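You operate a simulated robot arm through the tools that you are given. There is no shell and no other tool.

The job below is to be done with a simulated robot arm. You get a single attempt, and the scene is never put back.

TASK
Bake the black tray of pucks at MID with the door latched, then turn the oven off.
Fine: upper rack; wait for the green lamp; the tray stays inside.
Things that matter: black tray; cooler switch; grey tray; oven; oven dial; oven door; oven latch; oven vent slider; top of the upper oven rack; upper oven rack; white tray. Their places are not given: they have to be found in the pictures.

Only the result counts: the job must be done as asked and must still hold three seconds after the hand-in. Knocking over, shifting, dropping, spilling or breaking anything else fails it.

THE ROBOT
A 7-joint arm with a two-finger parallel gripper, fixed in place. Base frame: the origin is on the floor under the middle of its stand, x ahead of it, y to its left, z up. Readings come in m, rad, newtons and seconds.
It reaches about 1.372 m from its shoulder. Its first joint turns from -2.601 to 2.601 rad. Payload 3.43 kg.
The tool frame sits at the grasp point between the pads (the TCP): z along the fingers, y along the line on which they close. The tips reach 0.03 m beyond it. The gripper opens to 0.094 m. The fingers are 0.028 m wide and 0.01 m thick; the gripper's body (0.05 by 0.096 m) begins 0.055 m behind the TCP.
Orientation is that of the tool frame in the base frame, as a unit quaternion [w, x, y, z]. With the fingers straight down and closing along the base's y, the tool's x points along the base's -x, its y along +y and its z along -z.

THE INTERFACE
- The arm moves only by the tool jog_arm. Its argument "targets" is a list that holds one entry, the list of rows, each a list of 6 numbers: the shift along the base's x, y, z in m, then the turn, a rotation vector about the base's x, y, z in rad. In form: [[[x, y, z, wx, wy, wz], ...]]. A call has 1 to 20 rows; each row shifts and turns the commanded pose from where the row before left it. "claw" is the opening, from 0 (shut) to 1 (fully open), set as the call begins (left out, the last holds). Each row takes 0.2 s and may step no farther than 0.05 m and 0.15 rad from the row before; otherwise, or with a gripper value out of range, the whole call is refused. Where a pose cannot be reached the arm comes as near as it can. A force on the tool above 90 N (or 10 N above the force at the start of the call, whichever is more), or a blocked arm, ends the call early, and 0.2 s more pass. Each finger travels about 0.045 m/s and halts on what it meets, pressing with about 36 N; the grip force reading is that of the motor and also rises with nothing between the fingers. The clock runs only during rows and for 0.2 s after the last one: add rows that do not move to give the fingers time. It gives the time, the measured TCP pose, the force on the tool (base axes), the opening and the grip force at its end, in the units of the frame above (readings bear some noise), with the torque about the TCP (base axes, N m) and any sound that the robot's microphone picked up.
- Cameras (640 x 400 px; columns grow to the right, rows downward): "scene" is fixed at [0.4002, -0.5007, 1.4394]; the picture's right is [0.99, -0.15, 0.00], its down [-0.04, -0.28, -0.96] and it looks along [0.15, 0.95, -0.28] (base axes); focal length 350 px, centre (320, 200). "wrist" rides on the gripper at [0.076, 0.014, -0.103] in the tool frame; the picture's right is [-0.18, 0.98, 0.00], its down [-0.75, -0.14, -0.64] and it looks along [-0.63, -0.12, 0.77] (tool axes); focal length 243 px, centre (320, 200).
- snapshot(camera): a new picture of that camera. No time passes.
- probe_pixels(camera, pixels): for up to 12 pixels [column, row] of the newest picture of that camera ("zoom" is the newest enlarged one), the place [x, y, z] in the base frame of the surface seen there, good to about 0.002 m. No time passes.
- inspect(camera, box): a new picture of the part [left, top, right, bottom] of that camera's present view, enlarged. No time passes.
- sign_off(): hands the job in; it is judged then, once.

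Leave the gripper open and the arm clear of the work at the hand-in unless told otherwise.

The tools are called by a JSON object that holds its "api" and its "payload". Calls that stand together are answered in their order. jog_arm: Moves the arm, as the interface text tells. Its arguments: {"type":"object","properties":{"targets":{"type":"array","items":{"type":"array","items":{"type":"array","items":{"type":"number"}}}},"claw":{"type":"number"}},"required":["targets"]} The other tools are called the same way: snapshot (camera) takes a picture; probe_pixels (camera, pixels) gives the place of the surface under pixels of a picture; inspect (camera, box) takes an enlarged picture of a part of a camera's view; sign_off () hands the job in.

At the start:

```text
clock: 0.0
tool_pos: [0.3898, 0.9073, 1.2599]
orientation: [0.0, -0.001, 1.0, 0.001]
contact_force: [-0.6, -0.2, 0.3]
ft_torque: [0.0, -0.01, -0.04]
grip_width: 0.0941
grip_force: 0.0
```

scene: 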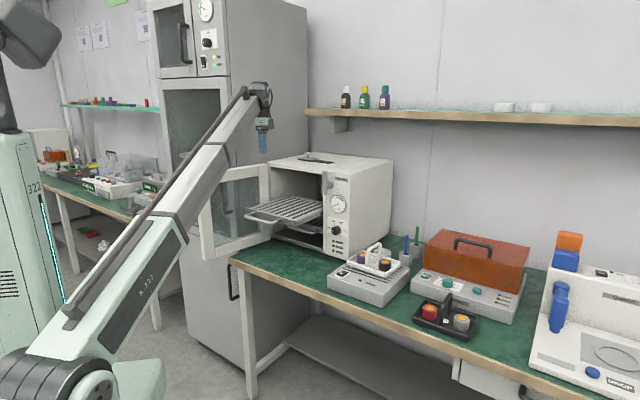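
wrist: 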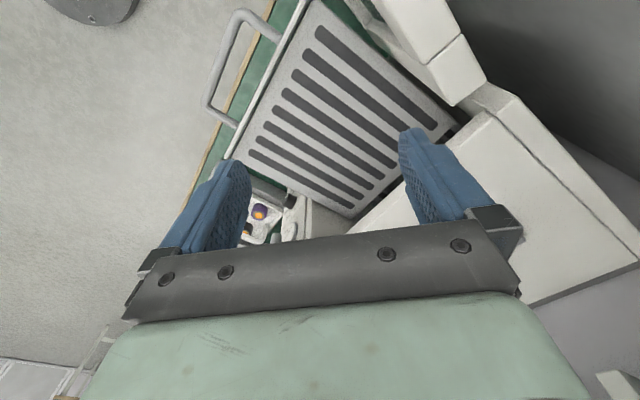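

I see the oven in the middle of the scene picture (about x 270-395, y 150-265) with its door open on the left and a rack pulled out. The black tray is at about (445,318), and what may be the white tray is at about (375,262). I'll enlarge these areas.

{"api": "inspect", "payload": {"camera": "scene", "box": [190, 140, 410, 278]}}

{"api": "inspect", "payload": {"camera": "scene", "box": [320, 220, 540, 358]}}

{"api": "inspect", "payload": {"camera": "scene", "box": [310, 160, 400, 216]}}

{"api": "inspect", "payload": {"camera": "scene", "box": [310, 205, 400, 261]}}

```text
2.90 times, centred on (300, 209) of scene
```

zoom: 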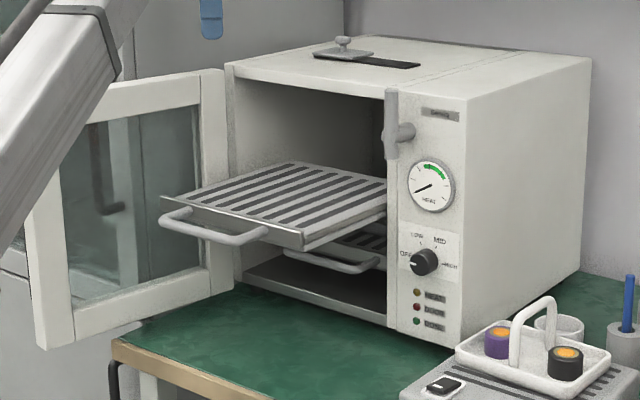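

```text
2.90 times, centred on (430, 289) of scene
```

zoom: 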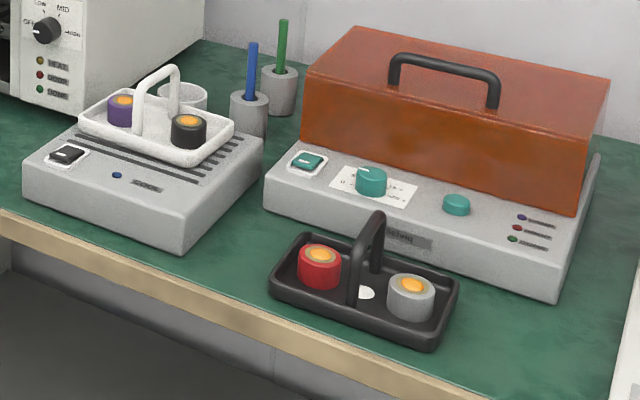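

```text
7.11 times, centred on (355, 188) of scene
```

zoom: 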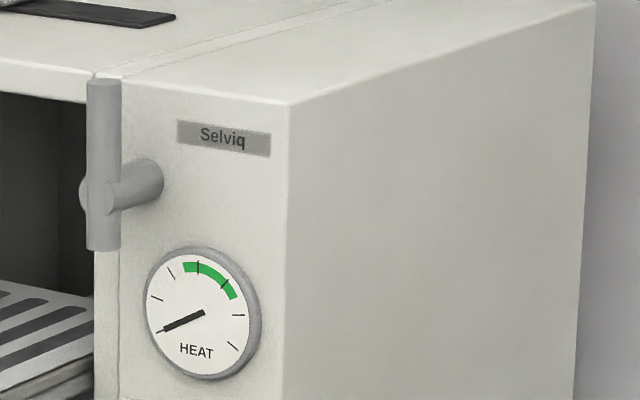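

```text
7.11 times, centred on (355, 233) of scene
```

zoom: 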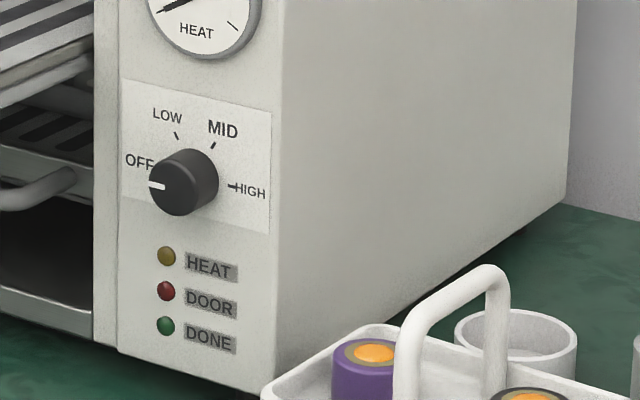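

The oven shows a T-shaped latch, HEAT gauge, dial at OFF, three lamps, and a vent slider on top. I'll measure key points of the oven: the rack corners and handle, door, latch, dial and vent.

{"api": "inspect", "payload": {"camera": "scene", "box": [190, 140, 410, 278]}}

{"api": "probe_pixels", "payload": {"camera": "zoom", "pixels": [[165, 203], [303, 240], [384, 190], [290, 163], [175, 219], [262, 234], [30, 190], [215, 78], [225, 285], [60, 340], [45, 345], [343, 42]]}}

{"api": "probe_pixels", "payload": {"camera": "zoom", "pixels": [[391, 95], [392, 155], [408, 131], [424, 262], [430, 185], [330, 48], [372, 55], [410, 65], [320, 53], [235, 66], [465, 98], [590, 60]]}}

{"api": "probe_pixels", "payload": {"camera": "zoom", "pixels": [[240, 280], [462, 345], [388, 325], [340, 310], [300, 260], [370, 265], [360, 240], [385, 215], [320, 140], [440, 240], [417, 293], [417, 322]]}}

```text
2.90 times, centred on (300, 209) of scene
```

zoom: 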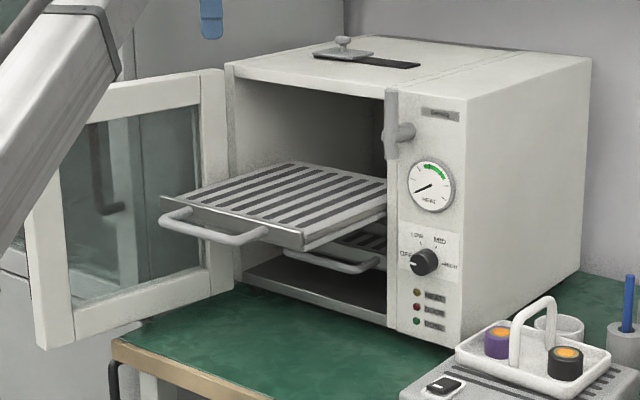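

```text
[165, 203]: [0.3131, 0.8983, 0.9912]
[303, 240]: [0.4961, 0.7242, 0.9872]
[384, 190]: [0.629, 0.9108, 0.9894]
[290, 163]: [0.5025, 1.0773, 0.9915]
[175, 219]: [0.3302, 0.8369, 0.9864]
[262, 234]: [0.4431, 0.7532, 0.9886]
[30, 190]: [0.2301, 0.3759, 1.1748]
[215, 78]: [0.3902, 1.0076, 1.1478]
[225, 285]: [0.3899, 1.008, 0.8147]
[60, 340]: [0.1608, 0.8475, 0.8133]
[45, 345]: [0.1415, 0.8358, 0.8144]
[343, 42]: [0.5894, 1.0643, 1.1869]
```

```text
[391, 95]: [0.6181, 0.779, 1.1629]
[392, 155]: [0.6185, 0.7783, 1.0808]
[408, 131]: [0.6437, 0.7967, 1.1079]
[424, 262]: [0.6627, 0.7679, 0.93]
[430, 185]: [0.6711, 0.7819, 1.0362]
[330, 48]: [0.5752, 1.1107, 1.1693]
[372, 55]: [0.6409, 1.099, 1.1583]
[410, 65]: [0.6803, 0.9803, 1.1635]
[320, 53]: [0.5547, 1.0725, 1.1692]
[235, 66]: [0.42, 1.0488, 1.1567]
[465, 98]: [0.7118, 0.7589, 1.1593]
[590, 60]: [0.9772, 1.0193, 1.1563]
```

```text
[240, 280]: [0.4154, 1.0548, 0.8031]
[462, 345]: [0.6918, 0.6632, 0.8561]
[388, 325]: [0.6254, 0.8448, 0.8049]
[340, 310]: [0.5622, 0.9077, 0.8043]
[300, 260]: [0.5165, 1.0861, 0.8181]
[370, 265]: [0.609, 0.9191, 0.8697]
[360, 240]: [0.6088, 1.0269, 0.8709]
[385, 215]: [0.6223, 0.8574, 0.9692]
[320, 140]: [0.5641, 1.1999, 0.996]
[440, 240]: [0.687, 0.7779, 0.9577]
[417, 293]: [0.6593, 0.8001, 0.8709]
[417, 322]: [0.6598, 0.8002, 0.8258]
```

The oven's front faces diagonally towards the base, with the rack sticking out about 0.18 m. Next I'll measure the black tray, its handle and the objects around it.

{"api": "inspect", "payload": {"camera": "scene", "box": [400, 280, 496, 340]}}

{"api": "probe_pixels", "payload": {"camera": "scene", "pixels": [[449, 296], [441, 318], [448, 312], [414, 318], [468, 338], [430, 302], [478, 319], [429, 308], [461, 318], [446, 322], [385, 320], [480, 350]]}}

{"api": "probe_pixels", "payload": {"camera": "scene", "pixels": [[377, 244], [382, 292], [330, 278], [343, 272], [415, 290], [510, 320], [447, 281], [475, 287], [480, 240], [560, 310], [405, 240], [417, 232]]}}

```text
6.67 times, centred on (448, 310) of scene
```

zoom: 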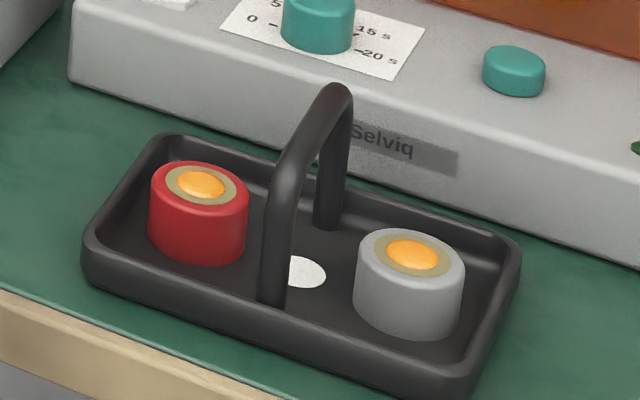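

```text
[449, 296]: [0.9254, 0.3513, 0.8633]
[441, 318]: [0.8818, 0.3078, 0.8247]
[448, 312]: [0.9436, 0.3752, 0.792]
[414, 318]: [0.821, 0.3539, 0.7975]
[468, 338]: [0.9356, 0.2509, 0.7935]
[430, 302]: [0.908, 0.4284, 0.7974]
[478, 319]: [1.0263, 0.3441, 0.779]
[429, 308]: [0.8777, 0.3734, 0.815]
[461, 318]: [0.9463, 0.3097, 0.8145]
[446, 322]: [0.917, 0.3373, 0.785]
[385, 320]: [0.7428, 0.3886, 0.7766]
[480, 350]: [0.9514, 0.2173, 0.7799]
```

```text
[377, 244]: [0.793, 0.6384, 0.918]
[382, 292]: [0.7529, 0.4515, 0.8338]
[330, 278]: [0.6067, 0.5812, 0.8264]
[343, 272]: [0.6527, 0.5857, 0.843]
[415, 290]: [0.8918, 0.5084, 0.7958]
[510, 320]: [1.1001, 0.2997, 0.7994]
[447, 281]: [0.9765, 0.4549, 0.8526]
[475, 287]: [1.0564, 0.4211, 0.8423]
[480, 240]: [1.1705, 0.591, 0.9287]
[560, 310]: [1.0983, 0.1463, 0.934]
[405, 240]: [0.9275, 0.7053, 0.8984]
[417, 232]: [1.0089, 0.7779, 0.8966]
```

The table top is at z≈0.78. The black tray is centred near (0.924, 0.350) with its arched handle top at z≈0.863, and its long axis is almost parallel to the oven front. I'll look at the rest of the scene (left bench, right side, behind the door) for the grey tray and obstacles.

{"api": "inspect", "payload": {"camera": "scene", "box": [0, 80, 200, 280]}}

{"api": "inspect", "payload": {"camera": "scene", "box": [480, 200, 640, 400]}}

{"api": "inspect", "payload": {"camera": "scene", "box": [230, 180, 350, 260]}}

{"api": "probe_pixels", "payload": {"camera": "scene", "pixels": [[180, 30], [200, 110], [270, 50], [300, 100], [220, 300], [208, 200], [265, 270], [240, 290], [262, 145], [245, 95]]}}

```text
2.00 times, centred on (100, 180) of scene
```

zoom: 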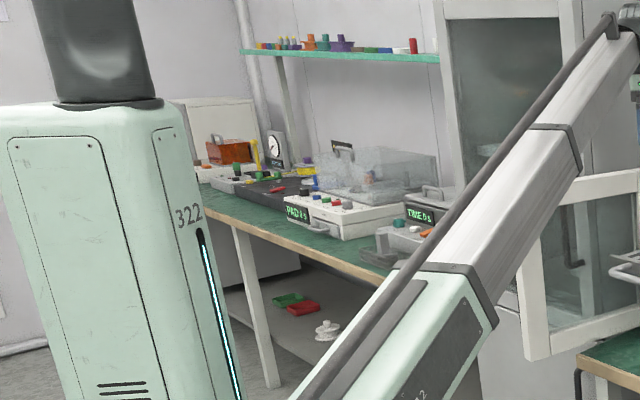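

```text
2.00 times, centred on (560, 300) of scene
```

zoom: 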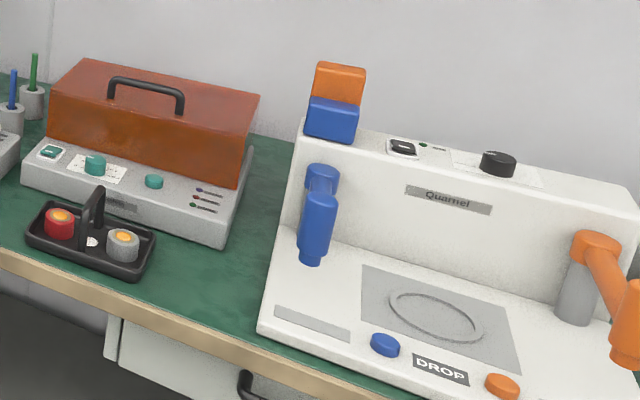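

```text
5.00 times, centred on (290, 220) of scene
```

zoom: 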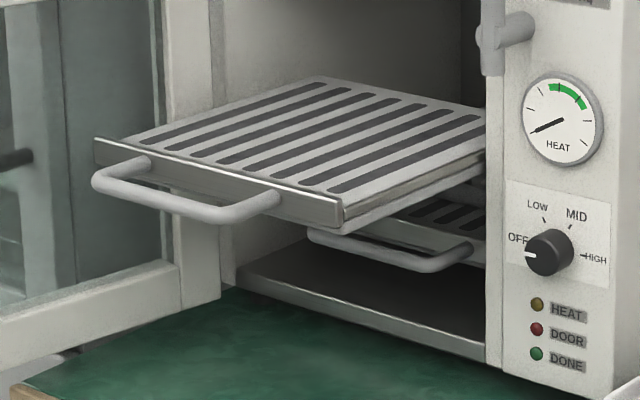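

```text
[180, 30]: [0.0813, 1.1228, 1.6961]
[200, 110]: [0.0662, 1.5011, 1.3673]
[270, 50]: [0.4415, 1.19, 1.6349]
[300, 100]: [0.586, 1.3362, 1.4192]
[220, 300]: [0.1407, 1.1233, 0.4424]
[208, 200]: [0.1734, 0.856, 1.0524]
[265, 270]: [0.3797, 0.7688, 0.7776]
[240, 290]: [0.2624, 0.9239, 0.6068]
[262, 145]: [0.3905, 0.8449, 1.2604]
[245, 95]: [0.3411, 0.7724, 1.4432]
```

The cabinet stands just left of the oven; I need its clearance to the open door. I'll enlarge the door and latch regions and measure the door edges, the lower rack and the latch precisely.

{"api": "inspect", "payload": {"camera": "scene", "box": [190, 155, 286, 270]}}

{"api": "probe_pixels", "payload": {"camera": "scene", "pixels": [[203, 180], [206, 256], [212, 260], [202, 215], [262, 166], [267, 166], [270, 230], [272, 170], [235, 172], [198, 190], [245, 247], [201, 250]]}}

{"api": "inspect", "payload": {"camera": "scene", "box": [310, 160, 360, 260]}}

{"api": "probe_pixels", "payload": {"camera": "scene", "pixels": [[324, 172], [324, 183], [324, 194], [331, 186], [324, 210], [324, 245], [328, 215], [335, 176], [346, 255], [342, 240], [330, 256], [325, 235]]}}

{"api": "probe_pixels", "payload": {"camera": "scene", "pixels": [[294, 227], [305, 232], [315, 233], [322, 230], [320, 222], [300, 228], [250, 217], [265, 221], [283, 219], [275, 222], [290, 215], [256, 213]]}}

```text
3.48 times, centred on (238, 212) of scene
```

zoom: 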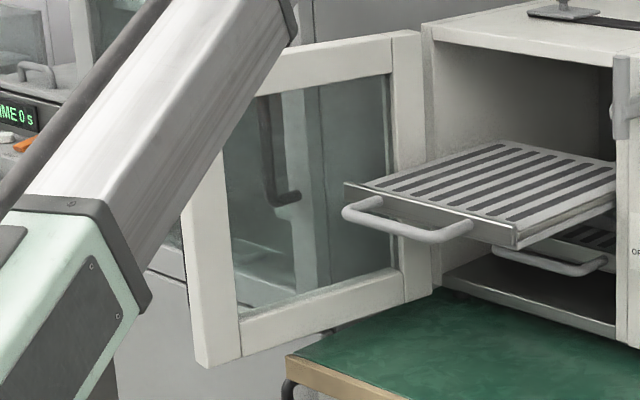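

```text
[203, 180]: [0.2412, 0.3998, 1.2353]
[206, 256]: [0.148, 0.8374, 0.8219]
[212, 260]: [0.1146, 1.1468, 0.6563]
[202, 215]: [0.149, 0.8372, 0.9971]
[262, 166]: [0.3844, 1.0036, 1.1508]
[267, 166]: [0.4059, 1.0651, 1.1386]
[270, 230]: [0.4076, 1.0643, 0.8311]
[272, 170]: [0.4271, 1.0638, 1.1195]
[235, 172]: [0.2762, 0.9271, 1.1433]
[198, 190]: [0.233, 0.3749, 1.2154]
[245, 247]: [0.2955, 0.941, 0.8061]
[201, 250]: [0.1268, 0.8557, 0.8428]
```

```text
4.00 times, centred on (335, 210) of scene
```

zoom: 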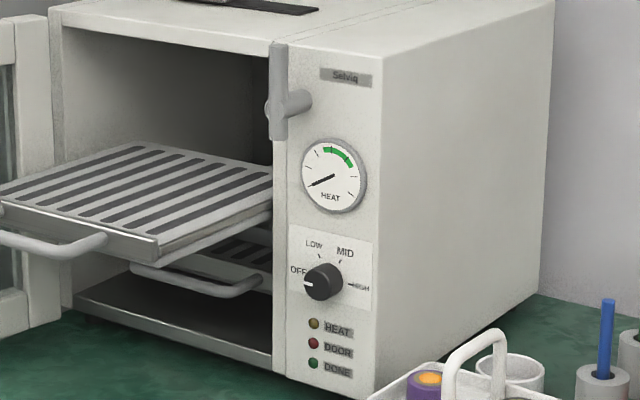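

```text
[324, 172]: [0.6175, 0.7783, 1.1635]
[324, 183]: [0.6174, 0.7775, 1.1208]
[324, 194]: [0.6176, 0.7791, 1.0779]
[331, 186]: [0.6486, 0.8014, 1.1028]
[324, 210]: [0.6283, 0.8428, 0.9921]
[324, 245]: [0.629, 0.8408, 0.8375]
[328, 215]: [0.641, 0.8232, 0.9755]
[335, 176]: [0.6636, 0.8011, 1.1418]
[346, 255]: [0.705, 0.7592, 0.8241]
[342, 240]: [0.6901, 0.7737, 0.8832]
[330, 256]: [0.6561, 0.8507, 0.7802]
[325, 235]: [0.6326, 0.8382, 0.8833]
```

```text
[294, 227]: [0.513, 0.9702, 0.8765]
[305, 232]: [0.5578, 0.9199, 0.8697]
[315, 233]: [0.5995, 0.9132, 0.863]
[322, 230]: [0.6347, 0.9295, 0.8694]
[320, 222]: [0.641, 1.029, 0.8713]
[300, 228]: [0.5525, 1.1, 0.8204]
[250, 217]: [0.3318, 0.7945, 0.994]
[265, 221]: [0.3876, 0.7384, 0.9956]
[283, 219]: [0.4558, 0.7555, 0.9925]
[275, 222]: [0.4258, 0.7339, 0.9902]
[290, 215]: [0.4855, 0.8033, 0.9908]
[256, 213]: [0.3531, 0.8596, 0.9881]
```

Geometry so far, with u along the oven front and n into it:
- The oven front plane is at n≈1.04.
- The upper rack centre is at u≈-0.285, its front is at n≈0.86, and its handle bar is at n≈0.80.
- The pushed-in lower rack has its handle at n≈1.046.
- The latch pivot is at u≈-0.11, z≈1.12.

Now I'll lift slightly and travel towards a point above the black tray at (0.924, 0.350), turning the gripper +45° about z so it closes along the tray's long axis.

{"api": "jog_arm", "payload": {"targets": [[[0, 0, 0.02, 0, 0, 0], [0.0334, -0.0348, 0, 0, 0, 0.049], [0.0334, -0.0348, 0, 0, 0, 0.049], [0.0334, -0.0348, 0, 0, 0, 0.049], [0.0334, -0.0348, 0, 0, 0, 0.049], [0.0334, -0.0348, 0, 0, 0, 0.049], [0.0334, -0.0348, 0, 0, 0, 0.049], [0.0334, -0.0348, 0, 0, 0, 0.049], [0.0334, -0.0348, 0, 0, 0, 0.049]]], "claw": 1.0}}

```text
clock: 2.0
tool_pos: [0.6646, 0.6515, 1.2355]
orientation: [0.006, -0.195, 0.981, 0.005]
contact_force: [-0.4, 0.1, -0.4]
ft_torque: [-0.02, -0.03, -0.01]
grip_width: 0.0938
grip_force: 0.1
out of reach, approached as far as the arm can: row 1, 2, 3, 4, 5, 6, 7, 8
```

The arm reported that z=1.28 at this radius is out of reach: it is at z≈1.236 and otherwise followed the path. I'll continue to above the black tray while descending to about z 1.1, which is well clear of everything, and finish the turn.

{"api": "jog_arm", "payload": {"targets": [[[0.0297, -0.031, -0.018, 0, 0, 0.044], [0.0297, -0.031, -0.018, 0, 0, 0.044], [0.0297, -0.031, -0.018, 0, 0, 0.044], [0.0297, -0.031, -0.018, 0, 0, 0.044], [0.0297, -0.031, -0.018, 0, 0, 0.044], [0.0297, -0.031, -0.018, 0, 0, 0.044], [0.0297, -0.031, -0.018, 0, 0, 0.044], [0.0297, -0.031, -0.018, 0, 0, 0.044], [0.0297, -0.031, -0.018, 0, 0, 0.044]]], "claw": 0.5}}

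{"api": "snapshot", "payload": {"camera": "wrist"}}

{"api": "snapshot", "payload": {"camera": "scene"}}

```text
clock: 4.0
tool_pos: [0.9339, 0.372, 1.0703]
orientation: [0.0, -0.384, 0.923, 0.001]
contact_force: [-0.9, -0.5, 0.2]
ft_torque: [-0.04, -0.01, -0.01]
grip_width: 0.0471
grip_force: 0.1
```

```text
taken
```

wrist: 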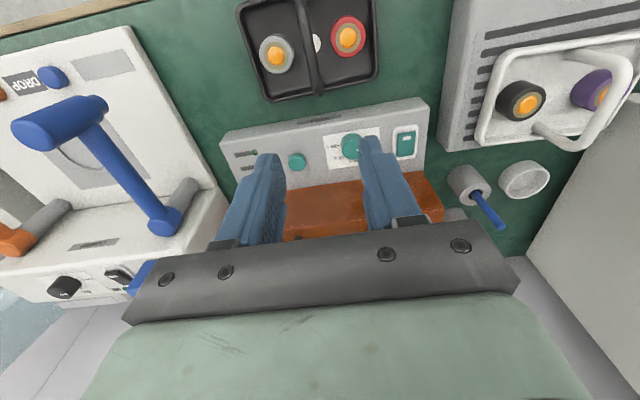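

```text
taken
```

scene: 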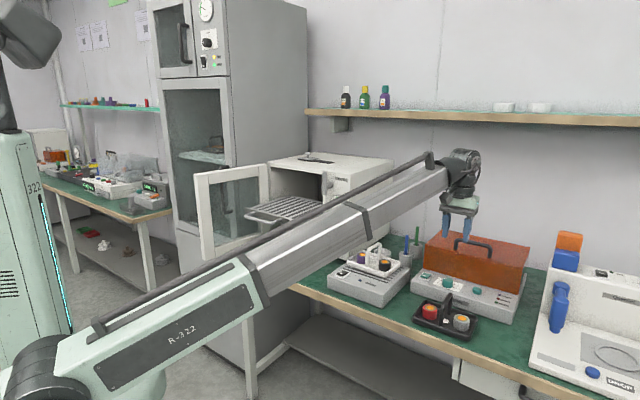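

The arm is now above the tray at z≈1.07. In the wrist picture the black tray shows at the top (about x 237-378, y 0-100). I'll measure its handle and corners from here.

{"api": "inspect", "payload": {"camera": "wrist", "box": [220, 0, 400, 112]}}

{"api": "probe_pixels", "payload": {"camera": "zoom", "pixels": [[275, 10], [290, 90], [310, 180], [325, 270], [340, 320], [65, 20], [560, 10], [160, 350], [560, 280], [200, 180], [455, 130], [345, 150]]}}

```text
3.56 times, centred on (310, 56) of wrist
```

zoom: 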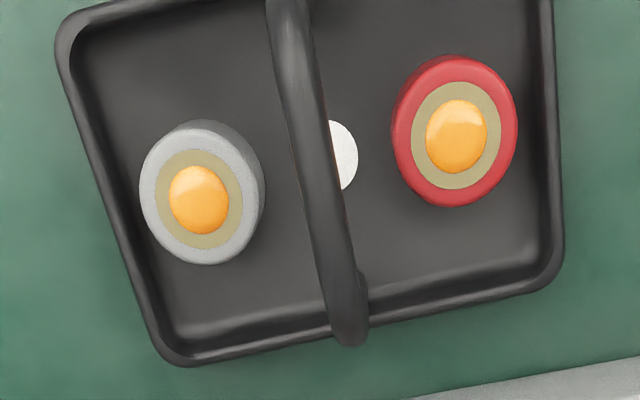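

```text
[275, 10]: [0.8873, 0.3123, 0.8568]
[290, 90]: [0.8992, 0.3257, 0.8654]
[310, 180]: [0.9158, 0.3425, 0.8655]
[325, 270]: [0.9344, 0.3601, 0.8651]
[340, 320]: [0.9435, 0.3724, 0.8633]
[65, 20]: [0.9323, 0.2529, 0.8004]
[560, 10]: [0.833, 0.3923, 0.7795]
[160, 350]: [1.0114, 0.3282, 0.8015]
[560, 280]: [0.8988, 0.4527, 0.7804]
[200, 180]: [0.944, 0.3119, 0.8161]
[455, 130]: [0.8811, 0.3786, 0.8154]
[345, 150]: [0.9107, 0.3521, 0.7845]
```

The handle's top bar runs from about (0.888, 0.313) to (0.944, 0.374) at z≈0.865, at ~45°, which matches the gripper's present turn. Its centre is near (0.9155, 0.3435). I'll line up over it and go down to z≈0.93 to check alignment before grasping.

{"api": "jog_arm", "payload": {"targets": [[[-0.0184, -0.0285, -0.01, 0, 0, 0], [0, 0, -0.045, 0, 0, 0], [0, 0, -0.045, 0, 0, 0], [0, 0, -0.035, 0, 0, 0], [0, 0, 0, 0, 0, 0]]]}}

{"api": "snapshot", "payload": {"camera": "wrist"}}

{"api": "inspect", "payload": {"camera": "scene", "box": [400, 240, 500, 340]}}

```text
clock: 5.2
tool_pos: [0.9187, 0.3427, 0.938]
orientation: [0.0, -0.385, 0.923, 0.002]
contact_force: [-0.6, 0.1, 1.1]
ft_torque: [0.01, 0.02, 0.0]
grip_width: 0.0472
grip_force: 0.1
```

```text
taken
```

wrist: 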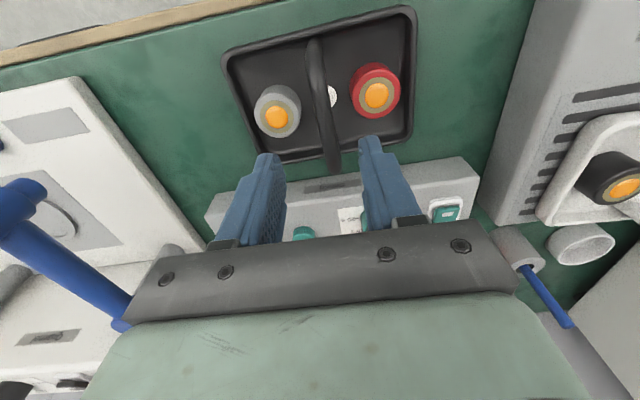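

```text
4.00 times, centred on (450, 290) of scene
```

zoom: 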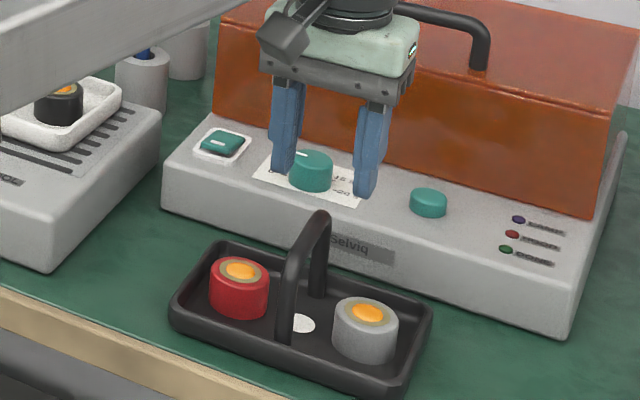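

The view confirms the fingers straddle the handle line. I'll re-measure the handle from this closer picture.

{"api": "inspect", "payload": {"camera": "wrist", "box": [220, 0, 430, 180]}}

{"api": "probe_pixels", "payload": {"camera": "wrist", "pixels": [[315, 48], [318, 65], [321, 85], [325, 105], [329, 125], [333, 145], [336, 165], [278, 117], [377, 95]]}}

```text
2.22 times, centred on (325, 90) of wrist
```

zoom: 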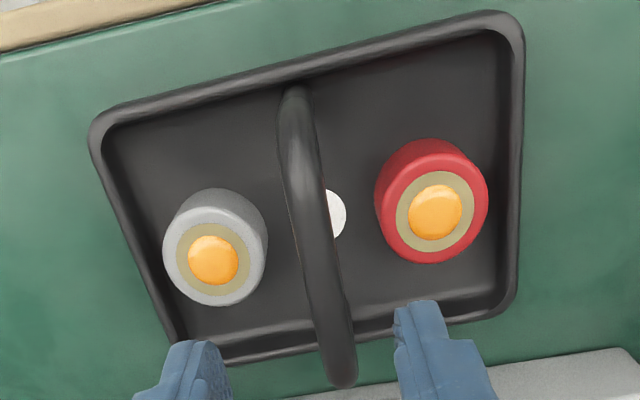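

```text
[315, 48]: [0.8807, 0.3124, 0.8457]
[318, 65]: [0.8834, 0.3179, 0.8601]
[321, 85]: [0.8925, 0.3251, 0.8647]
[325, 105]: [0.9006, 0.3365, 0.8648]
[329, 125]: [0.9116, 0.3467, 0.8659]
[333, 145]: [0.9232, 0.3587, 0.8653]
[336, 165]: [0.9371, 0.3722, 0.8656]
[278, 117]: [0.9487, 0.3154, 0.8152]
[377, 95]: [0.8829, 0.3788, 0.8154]
```

The bar centre works out at about (0.9155, 0.3465), roughly 5 mm to the side of the TCP. I'll correct this, go down to z≈0.857 so the tips stay above the puck tops (0.816), and close the gripper.

{"api": "jog_arm", "payload": {"targets": [[[-0.0032, 0.0038, -0.01, 0, 0, 0], [0, 0, -0.03, 0, 0, 0], [0, 0, -0.025, 0, 0, 0], [0, 0, -0.016, 0, 0, 0], [0, 0, 0, 0, 0, 0]]]}}

{"api": "jog_arm", "payload": {"targets": [[[0, 0, 0, 0, 0, 0], [0, 0, 0, 0, 0, 0], [0, 0, 0, 0, 0, 0], [0, 0, 0, 0, 0, 0], [0, 0, 0, 0, 0, 0]]], "claw": 0.0}}

{"api": "snapshot", "payload": {"camera": "wrist"}}

{"api": "inspect", "payload": {"camera": "scene", "box": [400, 240, 500, 340]}}

```text
clock: 6.4
tool_pos: [0.9147, 0.3466, 0.857]
orientation: [0.0, -0.384, 0.923, 0.001]
contact_force: [0.2, 0.9, -0.8]
ft_torque: [-0.02, 0.0, 0.03]
grip_width: 0.0469
grip_force: 0.1
```

```text
clock: 7.6
tool_pos: [0.9138, 0.3478, 0.8568]
orientation: [-0.001, -0.384, 0.923, 0.002]
contact_force: [-0.1, -0.7, 0.0]
ft_torque: [0.08, -0.03, 0.16]
grip_width: 0.0168
grip_force: 35.8
```

```text
taken
```

wrist: 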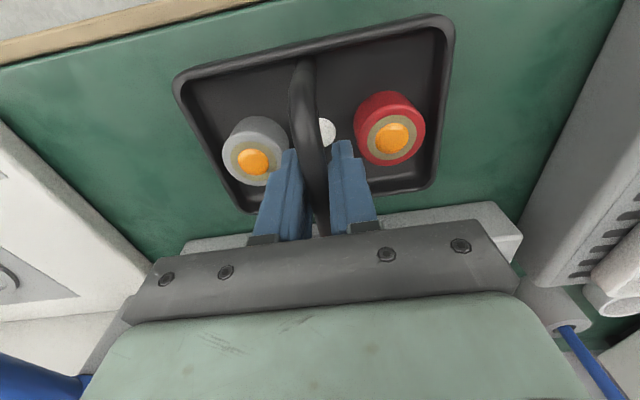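

```text
4.00 times, centred on (450, 290) of scene
```

zoom: 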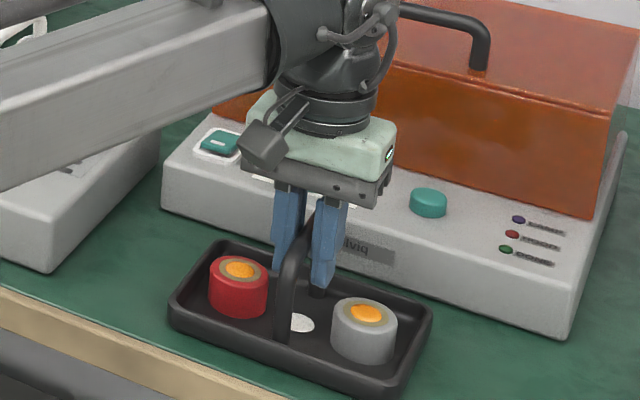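

The handle is held: opening 0.0168 m, 36 N, pucks undisturbed. I'll lift gently and straight up.

{"api": "jog_arm", "payload": {"targets": [[[0, 0, 0.005, 0, 0, 0], [0, 0, 0.01, 0, 0, 0], [0, 0, 0.015, 0, 0, 0], [0, 0, 0.02, 0, 0, 0], [0, 0, 0.02, 0, 0, 0], [0, 0, 0.015, 0, 0, 0], [0, 0, 0.01, 0, 0, 0], [0, 0, 0.005, 0, 0, 0], [0, 0, 0, 0, 0, 0]]]}}

{"api": "snapshot", "payload": {"camera": "wrist"}}

{"api": "snapshot", "payload": {"camera": "scene"}}

```text
clock: 9.6
tool_pos: [0.9134, 0.3431, 0.955]
orientation: [0.0, -0.385, 0.923, 0.002]
contact_force: [-0.3, 0.3, -3.9]
ft_torque: [-0.01, 0.0, 0.0]
grip_width: 0.0166
grip_force: 36.3
```

```text
taken
```

wrist: 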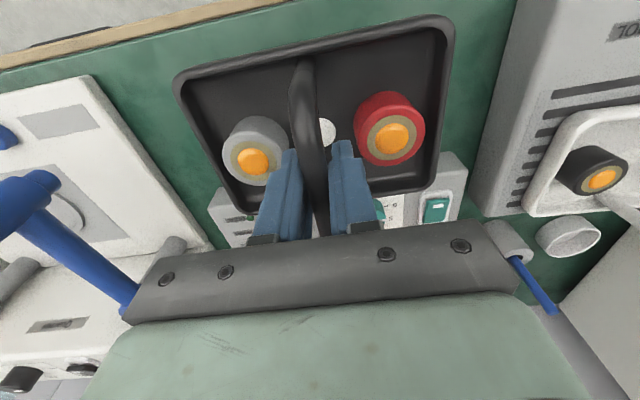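

```text
taken
```

scene: 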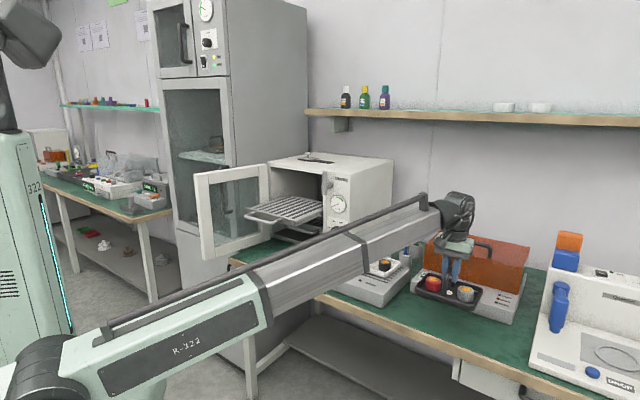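

The tray hangs level (about 4 N of weight) and both pucks are in place. I'll lift further to z≈1.14, then carry it along the oven front direction in gentle ramps.

{"api": "jog_arm", "payload": {"targets": [[[0, 0, 0.01, 0, 0, 0], [0, 0, 0.02, 0, 0, 0], [0, 0, 0.03, 0, 0, 0], [0, 0, 0.035, 0, 0, 0], [0, 0, 0.035, 0, 0, 0], [0, 0, 0.03, 0, 0, 0], [0, 0, 0.015, 0, 0, 0], [0, 0, 0.01, 0, 0, 0], [0, 0, 0, 0, 0, 0]]]}}

{"api": "jog_arm", "payload": {"targets": [[[-0.0071, 0.007, 0, 0, 0, 0], [-0.0142, 0.0141, 0, 0, 0, 0], [-0.0213, 0.0211, 0, 0, 0, 0], [-0.0248, 0.0247, 0, 0, 0, 0], [-0.0248, 0.0247, 0, 0, 0, 0], [-0.0248, 0.0247, 0, 0, 0, 0], [-0.0248, 0.0247, 0, 0, 0, 0], [-0.0248, 0.0247, 0, 0, 0, 0], [-0.0248, 0.0247, 0, 0, 0, 0], [-0.0213, 0.0211, 0, 0, 0, 0], [-0.0142, 0.0141, 0, 0, 0, 0], [-0.0106, 0.0106, 0, 0, 0, 0], [-0.0071, 0.007, 0, 0, 0, 0]]]}}

{"api": "snapshot", "payload": {"camera": "scene"}}

{"api": "snapshot", "payload": {"camera": "wrist"}}

```text
clock: 11.6
tool_pos: [0.9123, 0.3453, 1.141]
orientation: [0.0, -0.384, 0.923, 0.002]
contact_force: [0.5, -1.0, -3.6]
ft_torque: [-0.02, 0.01, -0.01]
grip_width: 0.0165
grip_force: 35.9
```

```text
clock: 14.4
tool_pos: [0.6685, 0.5884, 1.1406]
orientation: [0.0, -0.383, 0.924, 0.002]
contact_force: [-0.5, 0.2, -4.0]
ft_torque: [0.0, 0.0, -0.02]
grip_width: 0.017
grip_force: 36.2
```

```text
taken
```

scene: 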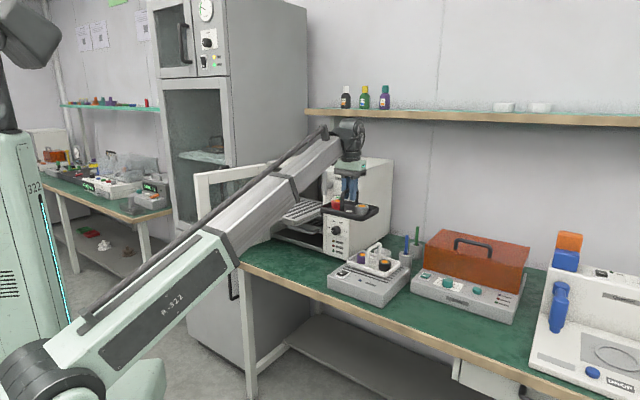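

```text
taken
```

wrist: 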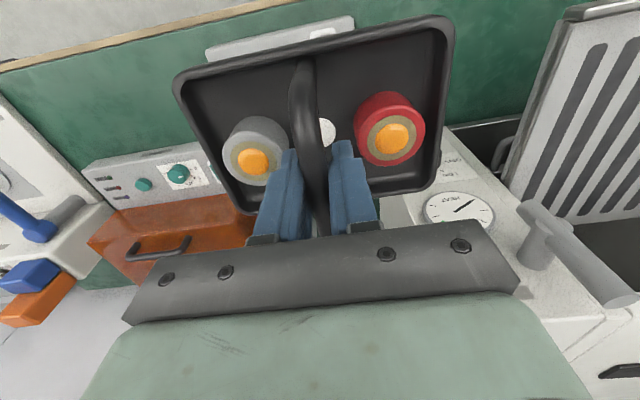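

The oven panel, latch and rack are now close. From the wrist view I'll measure the latch bar, the rack and the vent precisely before going on.

{"api": "probe_pixels", "payload": {"camera": "wrist", "pixels": [[530, 210], [545, 225], [580, 262], [615, 292], [628, 302], [537, 255], [458, 207], [583, 12], [565, 120], [540, 200], [630, 160], [625, 370]]}}

{"api": "inspect", "payload": {"camera": "wrist", "box": [400, 100, 640, 400]}}

```text
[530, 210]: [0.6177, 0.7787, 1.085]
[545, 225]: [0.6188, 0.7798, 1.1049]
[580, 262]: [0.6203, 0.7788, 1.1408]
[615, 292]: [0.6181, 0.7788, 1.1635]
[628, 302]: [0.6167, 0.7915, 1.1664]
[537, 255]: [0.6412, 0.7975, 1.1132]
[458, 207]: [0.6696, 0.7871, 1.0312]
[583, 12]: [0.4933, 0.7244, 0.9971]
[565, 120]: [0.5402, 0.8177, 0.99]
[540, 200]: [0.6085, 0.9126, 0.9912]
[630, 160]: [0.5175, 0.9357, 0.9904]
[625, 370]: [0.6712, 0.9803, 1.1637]
```

```text
1.33 times, centred on (520, 250) of wrist
```

zoom: 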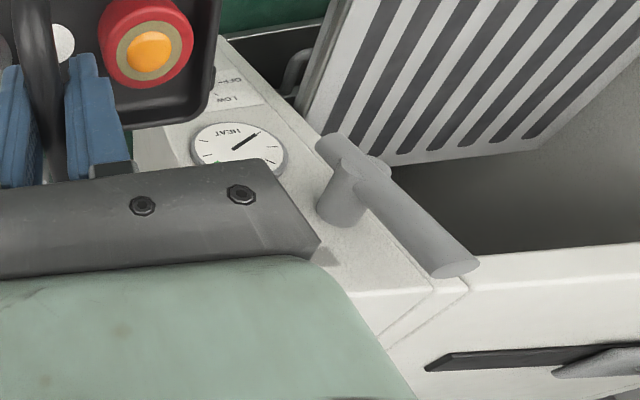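

The latch bar is at (0.618, 0.779), z 1.078–1.166. The rack surface is at z≈0.990 with a small front lip at 0.997. I'll carry on along the front by another 0.345 m, passing well outside the latch.

{"api": "jog_arm", "payload": {"targets": [[[-0.0071, 0.007, 0, 0, 0, 0], [-0.0142, 0.0141, 0, 0, 0, 0], [-0.0213, 0.0211, 0, 0, 0, 0], [-0.0248, 0.0247, 0, 0, 0, 0], [-0.0248, 0.0247, 0, 0, 0, 0], [-0.0248, 0.0247, 0, 0, 0, 0], [-0.0248, 0.0247, 0, 0, 0, 0], [-0.0248, 0.0247, 0, 0, 0, 0], [-0.0248, 0.0247, 0, 0, 0, 0], [-0.0213, 0.0211, 0, 0, 0, 0], [-0.0142, 0.0141, 0, 0, 0, 0], [-0.0106, 0.0106, 0, 0, 0, 0], [-0.0071, 0.007, 0, 0, 0, 0]]]}}

{"api": "snapshot", "payload": {"camera": "scene"}}

{"api": "snapshot", "payload": {"camera": "wrist"}}

```text
clock: 17.2
tool_pos: [0.4251, 0.8331, 1.1392]
orientation: [-0.001, -0.384, 0.923, 0.001]
contact_force: [0.1, -0.2, -4.1]
ft_torque: [0.0, 0.04, -0.01]
grip_width: 0.0167
grip_force: 36.2
```

```text
taken
```

scene: 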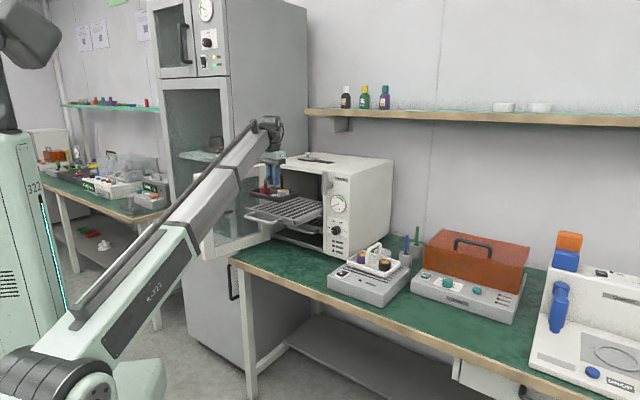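

```text
taken
```

wrist: 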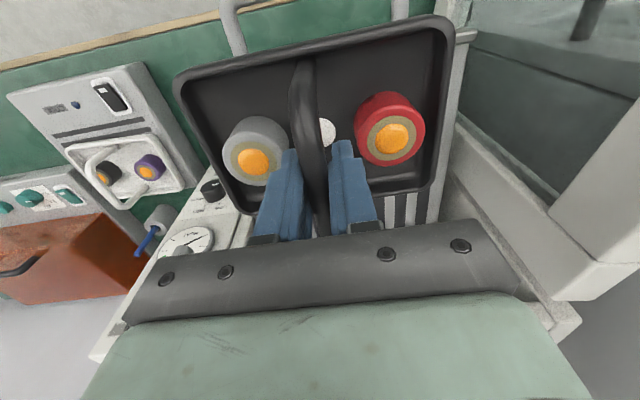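

The tray hangs over the rack's outer part at u≈-0.286, n≈0.89. I'll move 0.06 m inward to n≈0.95, then lower gently to just above contact (TCP z≈1.075).

{"api": "jog_arm", "payload": {"targets": [[[0.007, 0.0071, 0, 0, 0, 0], [0.0141, 0.0142, 0, 0, 0, 0], [0.0141, 0.0142, 0, 0, 0, 0], [0.0071, 0.0071, 0, 0, 0, 0], [0, 0, -0.008, 0, 0, 0], [0, 0, -0.016, 0, 0, 0], [0, 0, -0.016, 0, 0, 0], [0, 0, -0.012, 0, 0, 0], [0, 0, -0.008, 0, 0, 0], [0, 0, -0.004, 0, 0, 0], [0, 0, 0, 0, 0, 0]]]}}

{"api": "inspect", "payload": {"camera": "scene", "box": [230, 150, 350, 260]}}

{"api": "snapshot", "payload": {"camera": "wrist"}}

```text
clock: 19.6
tool_pos: [0.4666, 0.874, 1.077]
orientation: [0.0, -0.385, 0.923, 0.002]
contact_force: [0.6, 0.6, -3.8]
ft_torque: [0.01, 0.01, 0.0]
grip_width: 0.0168
grip_force: 36.1
```

```text
3.64 times, centred on (290, 205) of scene
```

zoom: 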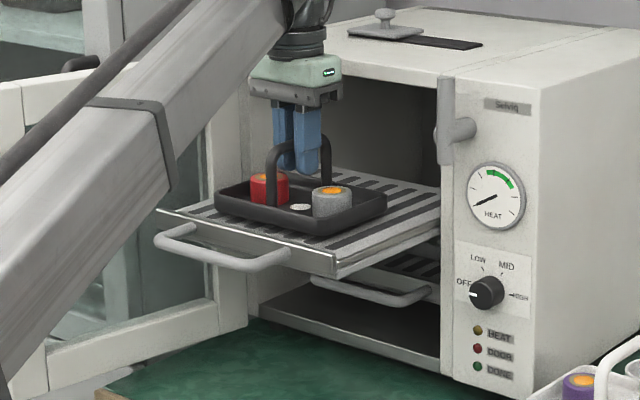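

```text
taken
```

wrist: 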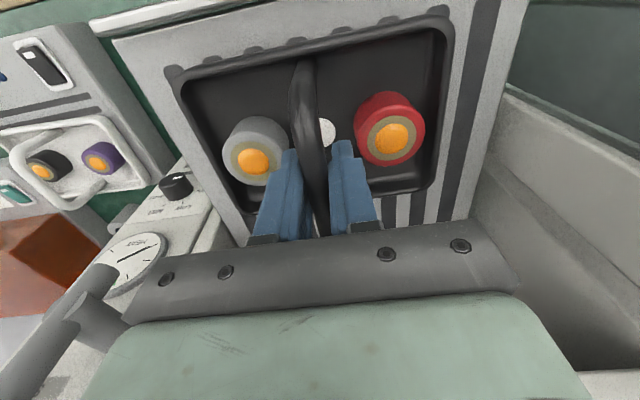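

The tray is about 9 mm above the rack and well centred. I'll lower in small steps, watching the vertical force for contact.

{"api": "jog_arm", "payload": {"targets": [[[0, 0, -0.003, 0, 0, 0], [0, 0, -0.003, 0, 0, 0], [0, 0, -0.002, 0, 0, 0], [0, 0, 0, 0, 0, 0]]]}}

```text
clock: 20.6
tool_pos: [0.4661, 0.8749, 1.0674]
orientation: [0.0, -0.385, 0.923, 0.002]
contact_force: [-0.8, 1.4, -4.7]
ft_torque: [0.0, -0.03, -0.01]
grip_width: 0.0168
grip_force: 35.6
```

Not yet in contact (still about -4 N). I'll go down a little more.

{"api": "jog_arm", "payload": {"targets": [[[0, 0, -0.0015, 0, 0, 0], [0, 0, -0.0015, 0, 0, 0], [0, 0, 0, 0, 0, 0]]]}}

{"api": "inspect", "payload": {"camera": "scene", "box": [260, 185, 320, 235]}}

```text
clock: 21.4
tool_pos: [0.4672, 0.8741, 1.0682]
orientation: [0.001, -0.384, 0.923, 0.002]
contact_force: [0.5, 2.2, 21.8]
ft_torque: [-0.4, 0.43, 0.05]
grip_width: 0.0165
grip_force: 36.3
```

```text
8.00 times, centred on (290, 210) of scene
```

zoom: 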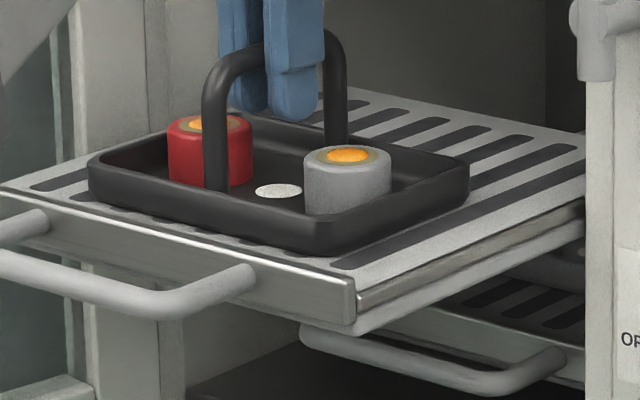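

Contact made: +22 N, with the tray resting flat on the rack. I'll ease up 1 mm and open the fingers to about half; their tips are above the puck tops.

{"api": "jog_arm", "payload": {"targets": [[[0, 0, 0.0012, 0, 0, 0], [0, 0, 0, 0, 0, 0]]]}}

{"api": "jog_arm", "payload": {"targets": [[[0, 0, 0, 0, 0, 0], [0, 0, 0, 0, 0, 0], [0, 0, 0, 0, 0, 0], [0, 0, 0, 0, 0, 0]]], "claw": 0.5}}

{"api": "jog_arm", "payload": {"targets": [[[0, 0, 0.01, 0, 0, 0], [0, 0, 0.02, 0, 0, 0], [0, 0, 0.03, 0, 0, 0], [0, 0, 0.03, 0, 0, 0]]]}}

{"api": "snapshot", "payload": {"camera": "wrist"}}

{"api": "inspect", "payload": {"camera": "scene", "box": [230, 150, 350, 260]}}

```text
clock: 22.0
tool_pos: [0.4663, 0.8742, 1.0674]
orientation: [0.0, -0.384, 0.923, 0.003]
contact_force: [0.0, -0.6, 23.2]
ft_torque: [0.05, -0.09, 0.0]
grip_width: 0.0167
grip_force: 35.7
```

```text
clock: 23.0
tool_pos: [0.4671, 0.8742, 1.0668]
orientation: [0.0, -0.385, 0.923, 0.001]
contact_force: [-0.4, 0.2, -0.1]
ft_torque: [0.03, 0.0, 0.01]
grip_width: 0.0469
grip_force: 0.1
```

```text
clock: 24.0
tool_pos: [0.4657, 0.8732, 1.1589]
orientation: [-0.001, -0.384, 0.923, 0.002]
contact_force: [-0.5, 0.1, -0.4]
ft_torque: [0.0, 0.0, 0.02]
grip_width: 0.047
grip_force: 0.1
```

```text
taken
```

wrist: 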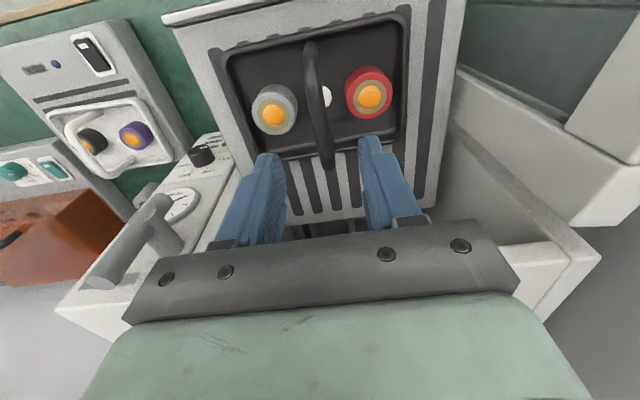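

```text
3.64 times, centred on (290, 205) of scene
```

zoom: 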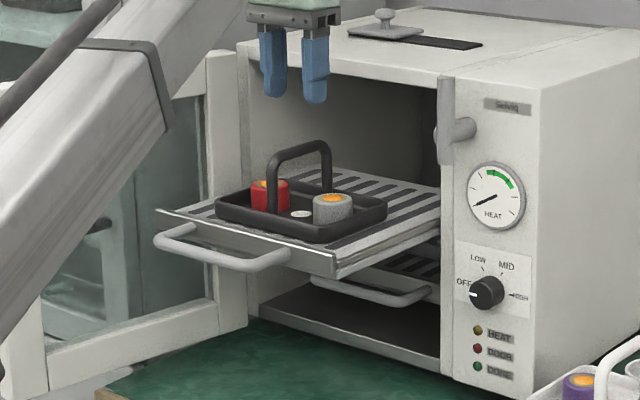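

The tray stands steady on the upper rack with both pucks. Now I'll back away from the oven above the tray (tips at 1.13, handle top 1.073) while shutting the fingers, then tilt the hand to point horizontally into the oven for pushing the rack.

{"api": "jog_arm", "payload": {"targets": [[[-0.0296, -0.0298, 0, 0, 0, 0], [-0.0296, -0.0298, 0, 0, 0, 0], [-0.0296, -0.0298, 0, 0, 0, 0], [-0.0296, -0.0298, 0, 0, 0, 0], [-0.0296, -0.0298, 0, 0, 0, 0], [-0.0296, -0.0298, 0, 0, 0, 0]]], "claw": 0.0}}

{"api": "jog_arm", "payload": {"targets": [[[0, 0, 0, 0.0929, -0.0923, 0], [0, 0, 0, 0.0929, -0.0923, 0], [0, 0, 0, 0.0929, -0.0923, 0], [0, 0, 0, 0.0929, -0.0923, 0], [0, 0, 0, 0.0929, -0.0923, 0], [0, 0, 0, 0.0929, -0.0923, 0]]]}}

{"api": "snapshot", "payload": {"camera": "scene"}}

{"api": "snapshot", "payload": {"camera": "wrist"}}

```text
clock: 25.4
tool_pos: [0.2918, 0.6972, 1.1537]
orientation: [0.002, -0.384, 0.923, 0.004]
contact_force: [0.4, 0.5, -0.2]
ft_torque: [-0.04, 0.04, 0.01]
grip_width: 0.0
grip_force: 33.1
```

```text
clock: 26.8
tool_pos: [0.2894, 0.6955, 1.1564]
orientation: [0.354, -0.356, 0.852, 0.149]
contact_force: [-0.4, 0.2, 0.0]
ft_torque: [-0.03, 0.02, -0.01]
grip_width: 0.0001
grip_force: 33.0
```

```text
taken
```

scene: 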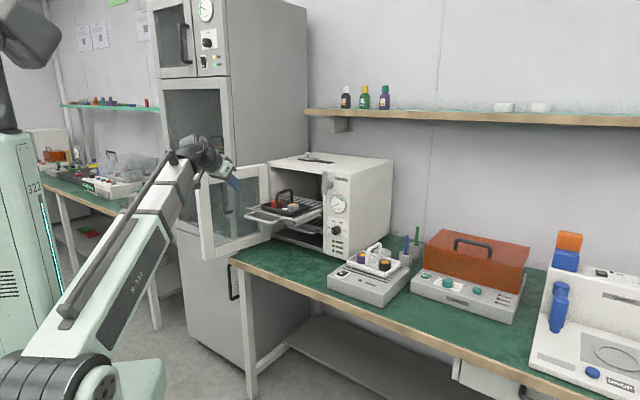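

```text
taken
```

wrist: 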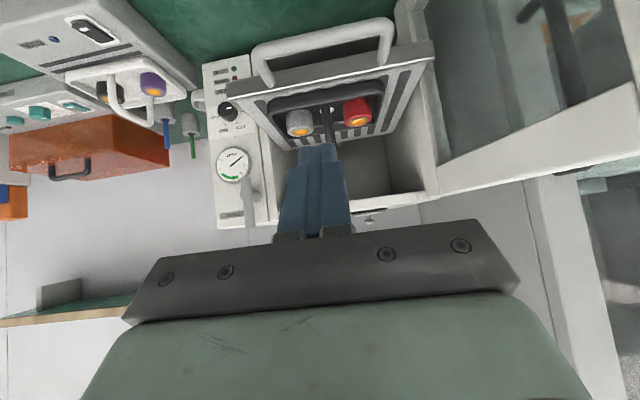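

The tilt works so far. I'll continue to fully horizontal.

{"api": "jog_arm", "payload": {"targets": [[[0, 0, 0, 0.0929, -0.0923, 0], [0, 0, 0, 0.0929, -0.0923, 0], [0, 0, 0, 0.0929, -0.0923, 0], [0, 0, 0, 0.0929, -0.0923, 0], [0, 0, 0, 0.0929, -0.0923, 0], [0, 0, 0, 0.0929, -0.0923, 0]]]}}

{"api": "snapshot", "payload": {"camera": "scene"}}

{"api": "snapshot", "payload": {"camera": "wrist"}}

```text
clock: 28.2
tool_pos: [0.2894, 0.696, 1.1555]
orientation: [0.653, -0.273, 0.651, 0.274]
contact_force: [-1.0, -0.4, 0.0]
ft_torque: [-0.01, 0.02, -0.01]
grip_width: 0.0
grip_force: 33.0
```

```text
taken
```

scene: 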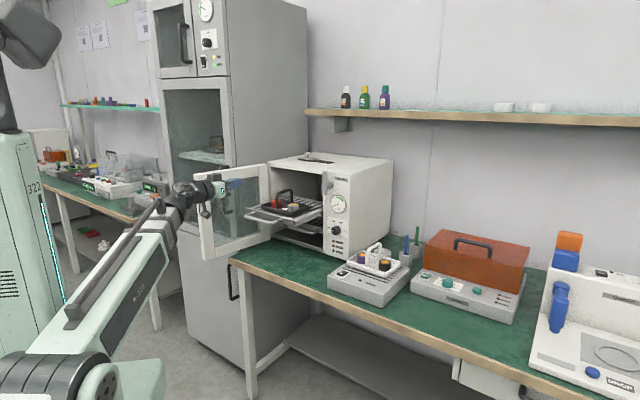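

```text
taken
```

wrist: 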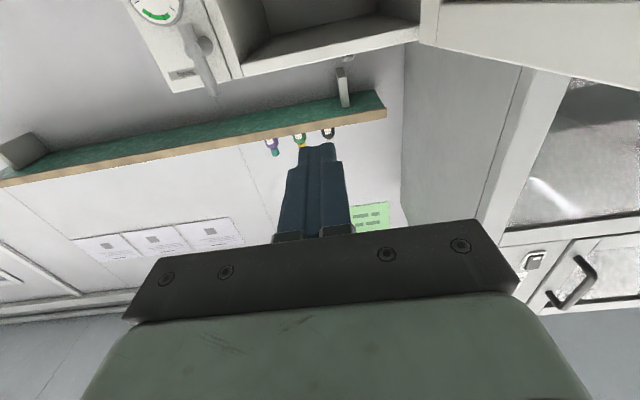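

The hand is now horizontal, pointing straight into the oven. I'll lower to z≈0.988, level with the rack handle bar, still about 0.07 m in front of it.

{"api": "jog_arm", "payload": {"targets": [[[0, 0, -0.042, 0, 0, 0], [0, 0, -0.042, 0, 0, 0], [0, 0, -0.042, 0, 0, 0], [0, 0, -0.0415, 0, 0, 0], [0, 0, 0, 0, 0, 0]]]}}

{"api": "snapshot", "payload": {"camera": "wrist"}}

{"api": "inspect", "payload": {"camera": "scene", "box": [150, 150, 350, 280]}}

```text
clock: 29.4
tool_pos: [0.2892, 0.6958, 0.9876]
orientation: [0.653, -0.272, 0.652, 0.272]
contact_force: [0.6, -0.4, -0.1]
ft_torque: [0.0, 0.01, 0.0]
grip_width: 0.0002
grip_force: 33.0
```

```text
taken
```

wrist: 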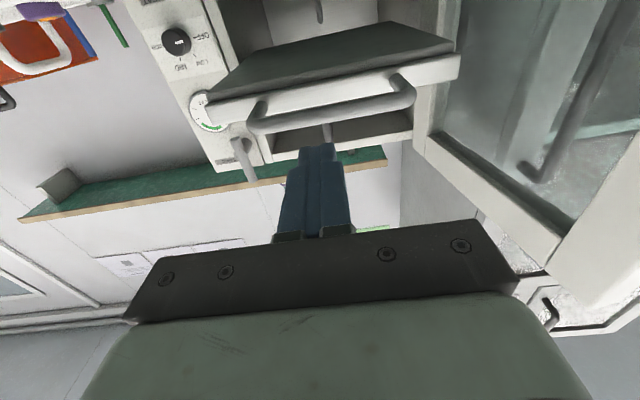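

```text
3.08 times, centred on (250, 215) of scene
```

zoom: 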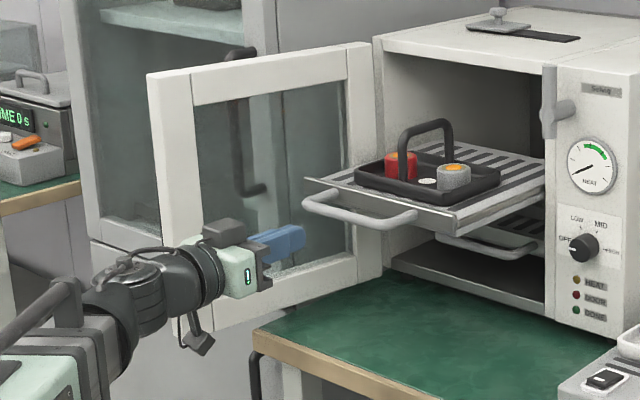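

The wrist view shows the rack handle ahead at about (250–415, 95–130). I'll measure it to confirm the height and centre for the push.

{"api": "probe_pixels", "payload": {"camera": "wrist", "pixels": [[265, 124], [300, 119], [335, 113], [370, 107], [400, 103], [330, 105], [330, 121], [330, 92], [255, 112], [412, 92]]}}

{"api": "probe_pixels", "payload": {"camera": "scene", "pixels": [[250, 217], [258, 219], [265, 221], [275, 222], [283, 219]]}}

```text
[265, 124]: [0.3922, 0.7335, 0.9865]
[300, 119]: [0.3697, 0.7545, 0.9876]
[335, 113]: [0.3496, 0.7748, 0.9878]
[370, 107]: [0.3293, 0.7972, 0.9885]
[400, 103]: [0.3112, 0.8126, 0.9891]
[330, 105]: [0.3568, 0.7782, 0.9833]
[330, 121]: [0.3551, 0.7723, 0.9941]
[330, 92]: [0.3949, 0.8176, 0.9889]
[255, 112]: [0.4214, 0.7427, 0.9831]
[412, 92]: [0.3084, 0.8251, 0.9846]
```

```text
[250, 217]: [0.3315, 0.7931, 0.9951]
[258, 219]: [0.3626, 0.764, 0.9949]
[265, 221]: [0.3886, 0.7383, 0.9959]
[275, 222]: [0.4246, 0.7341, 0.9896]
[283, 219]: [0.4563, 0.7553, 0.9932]
```

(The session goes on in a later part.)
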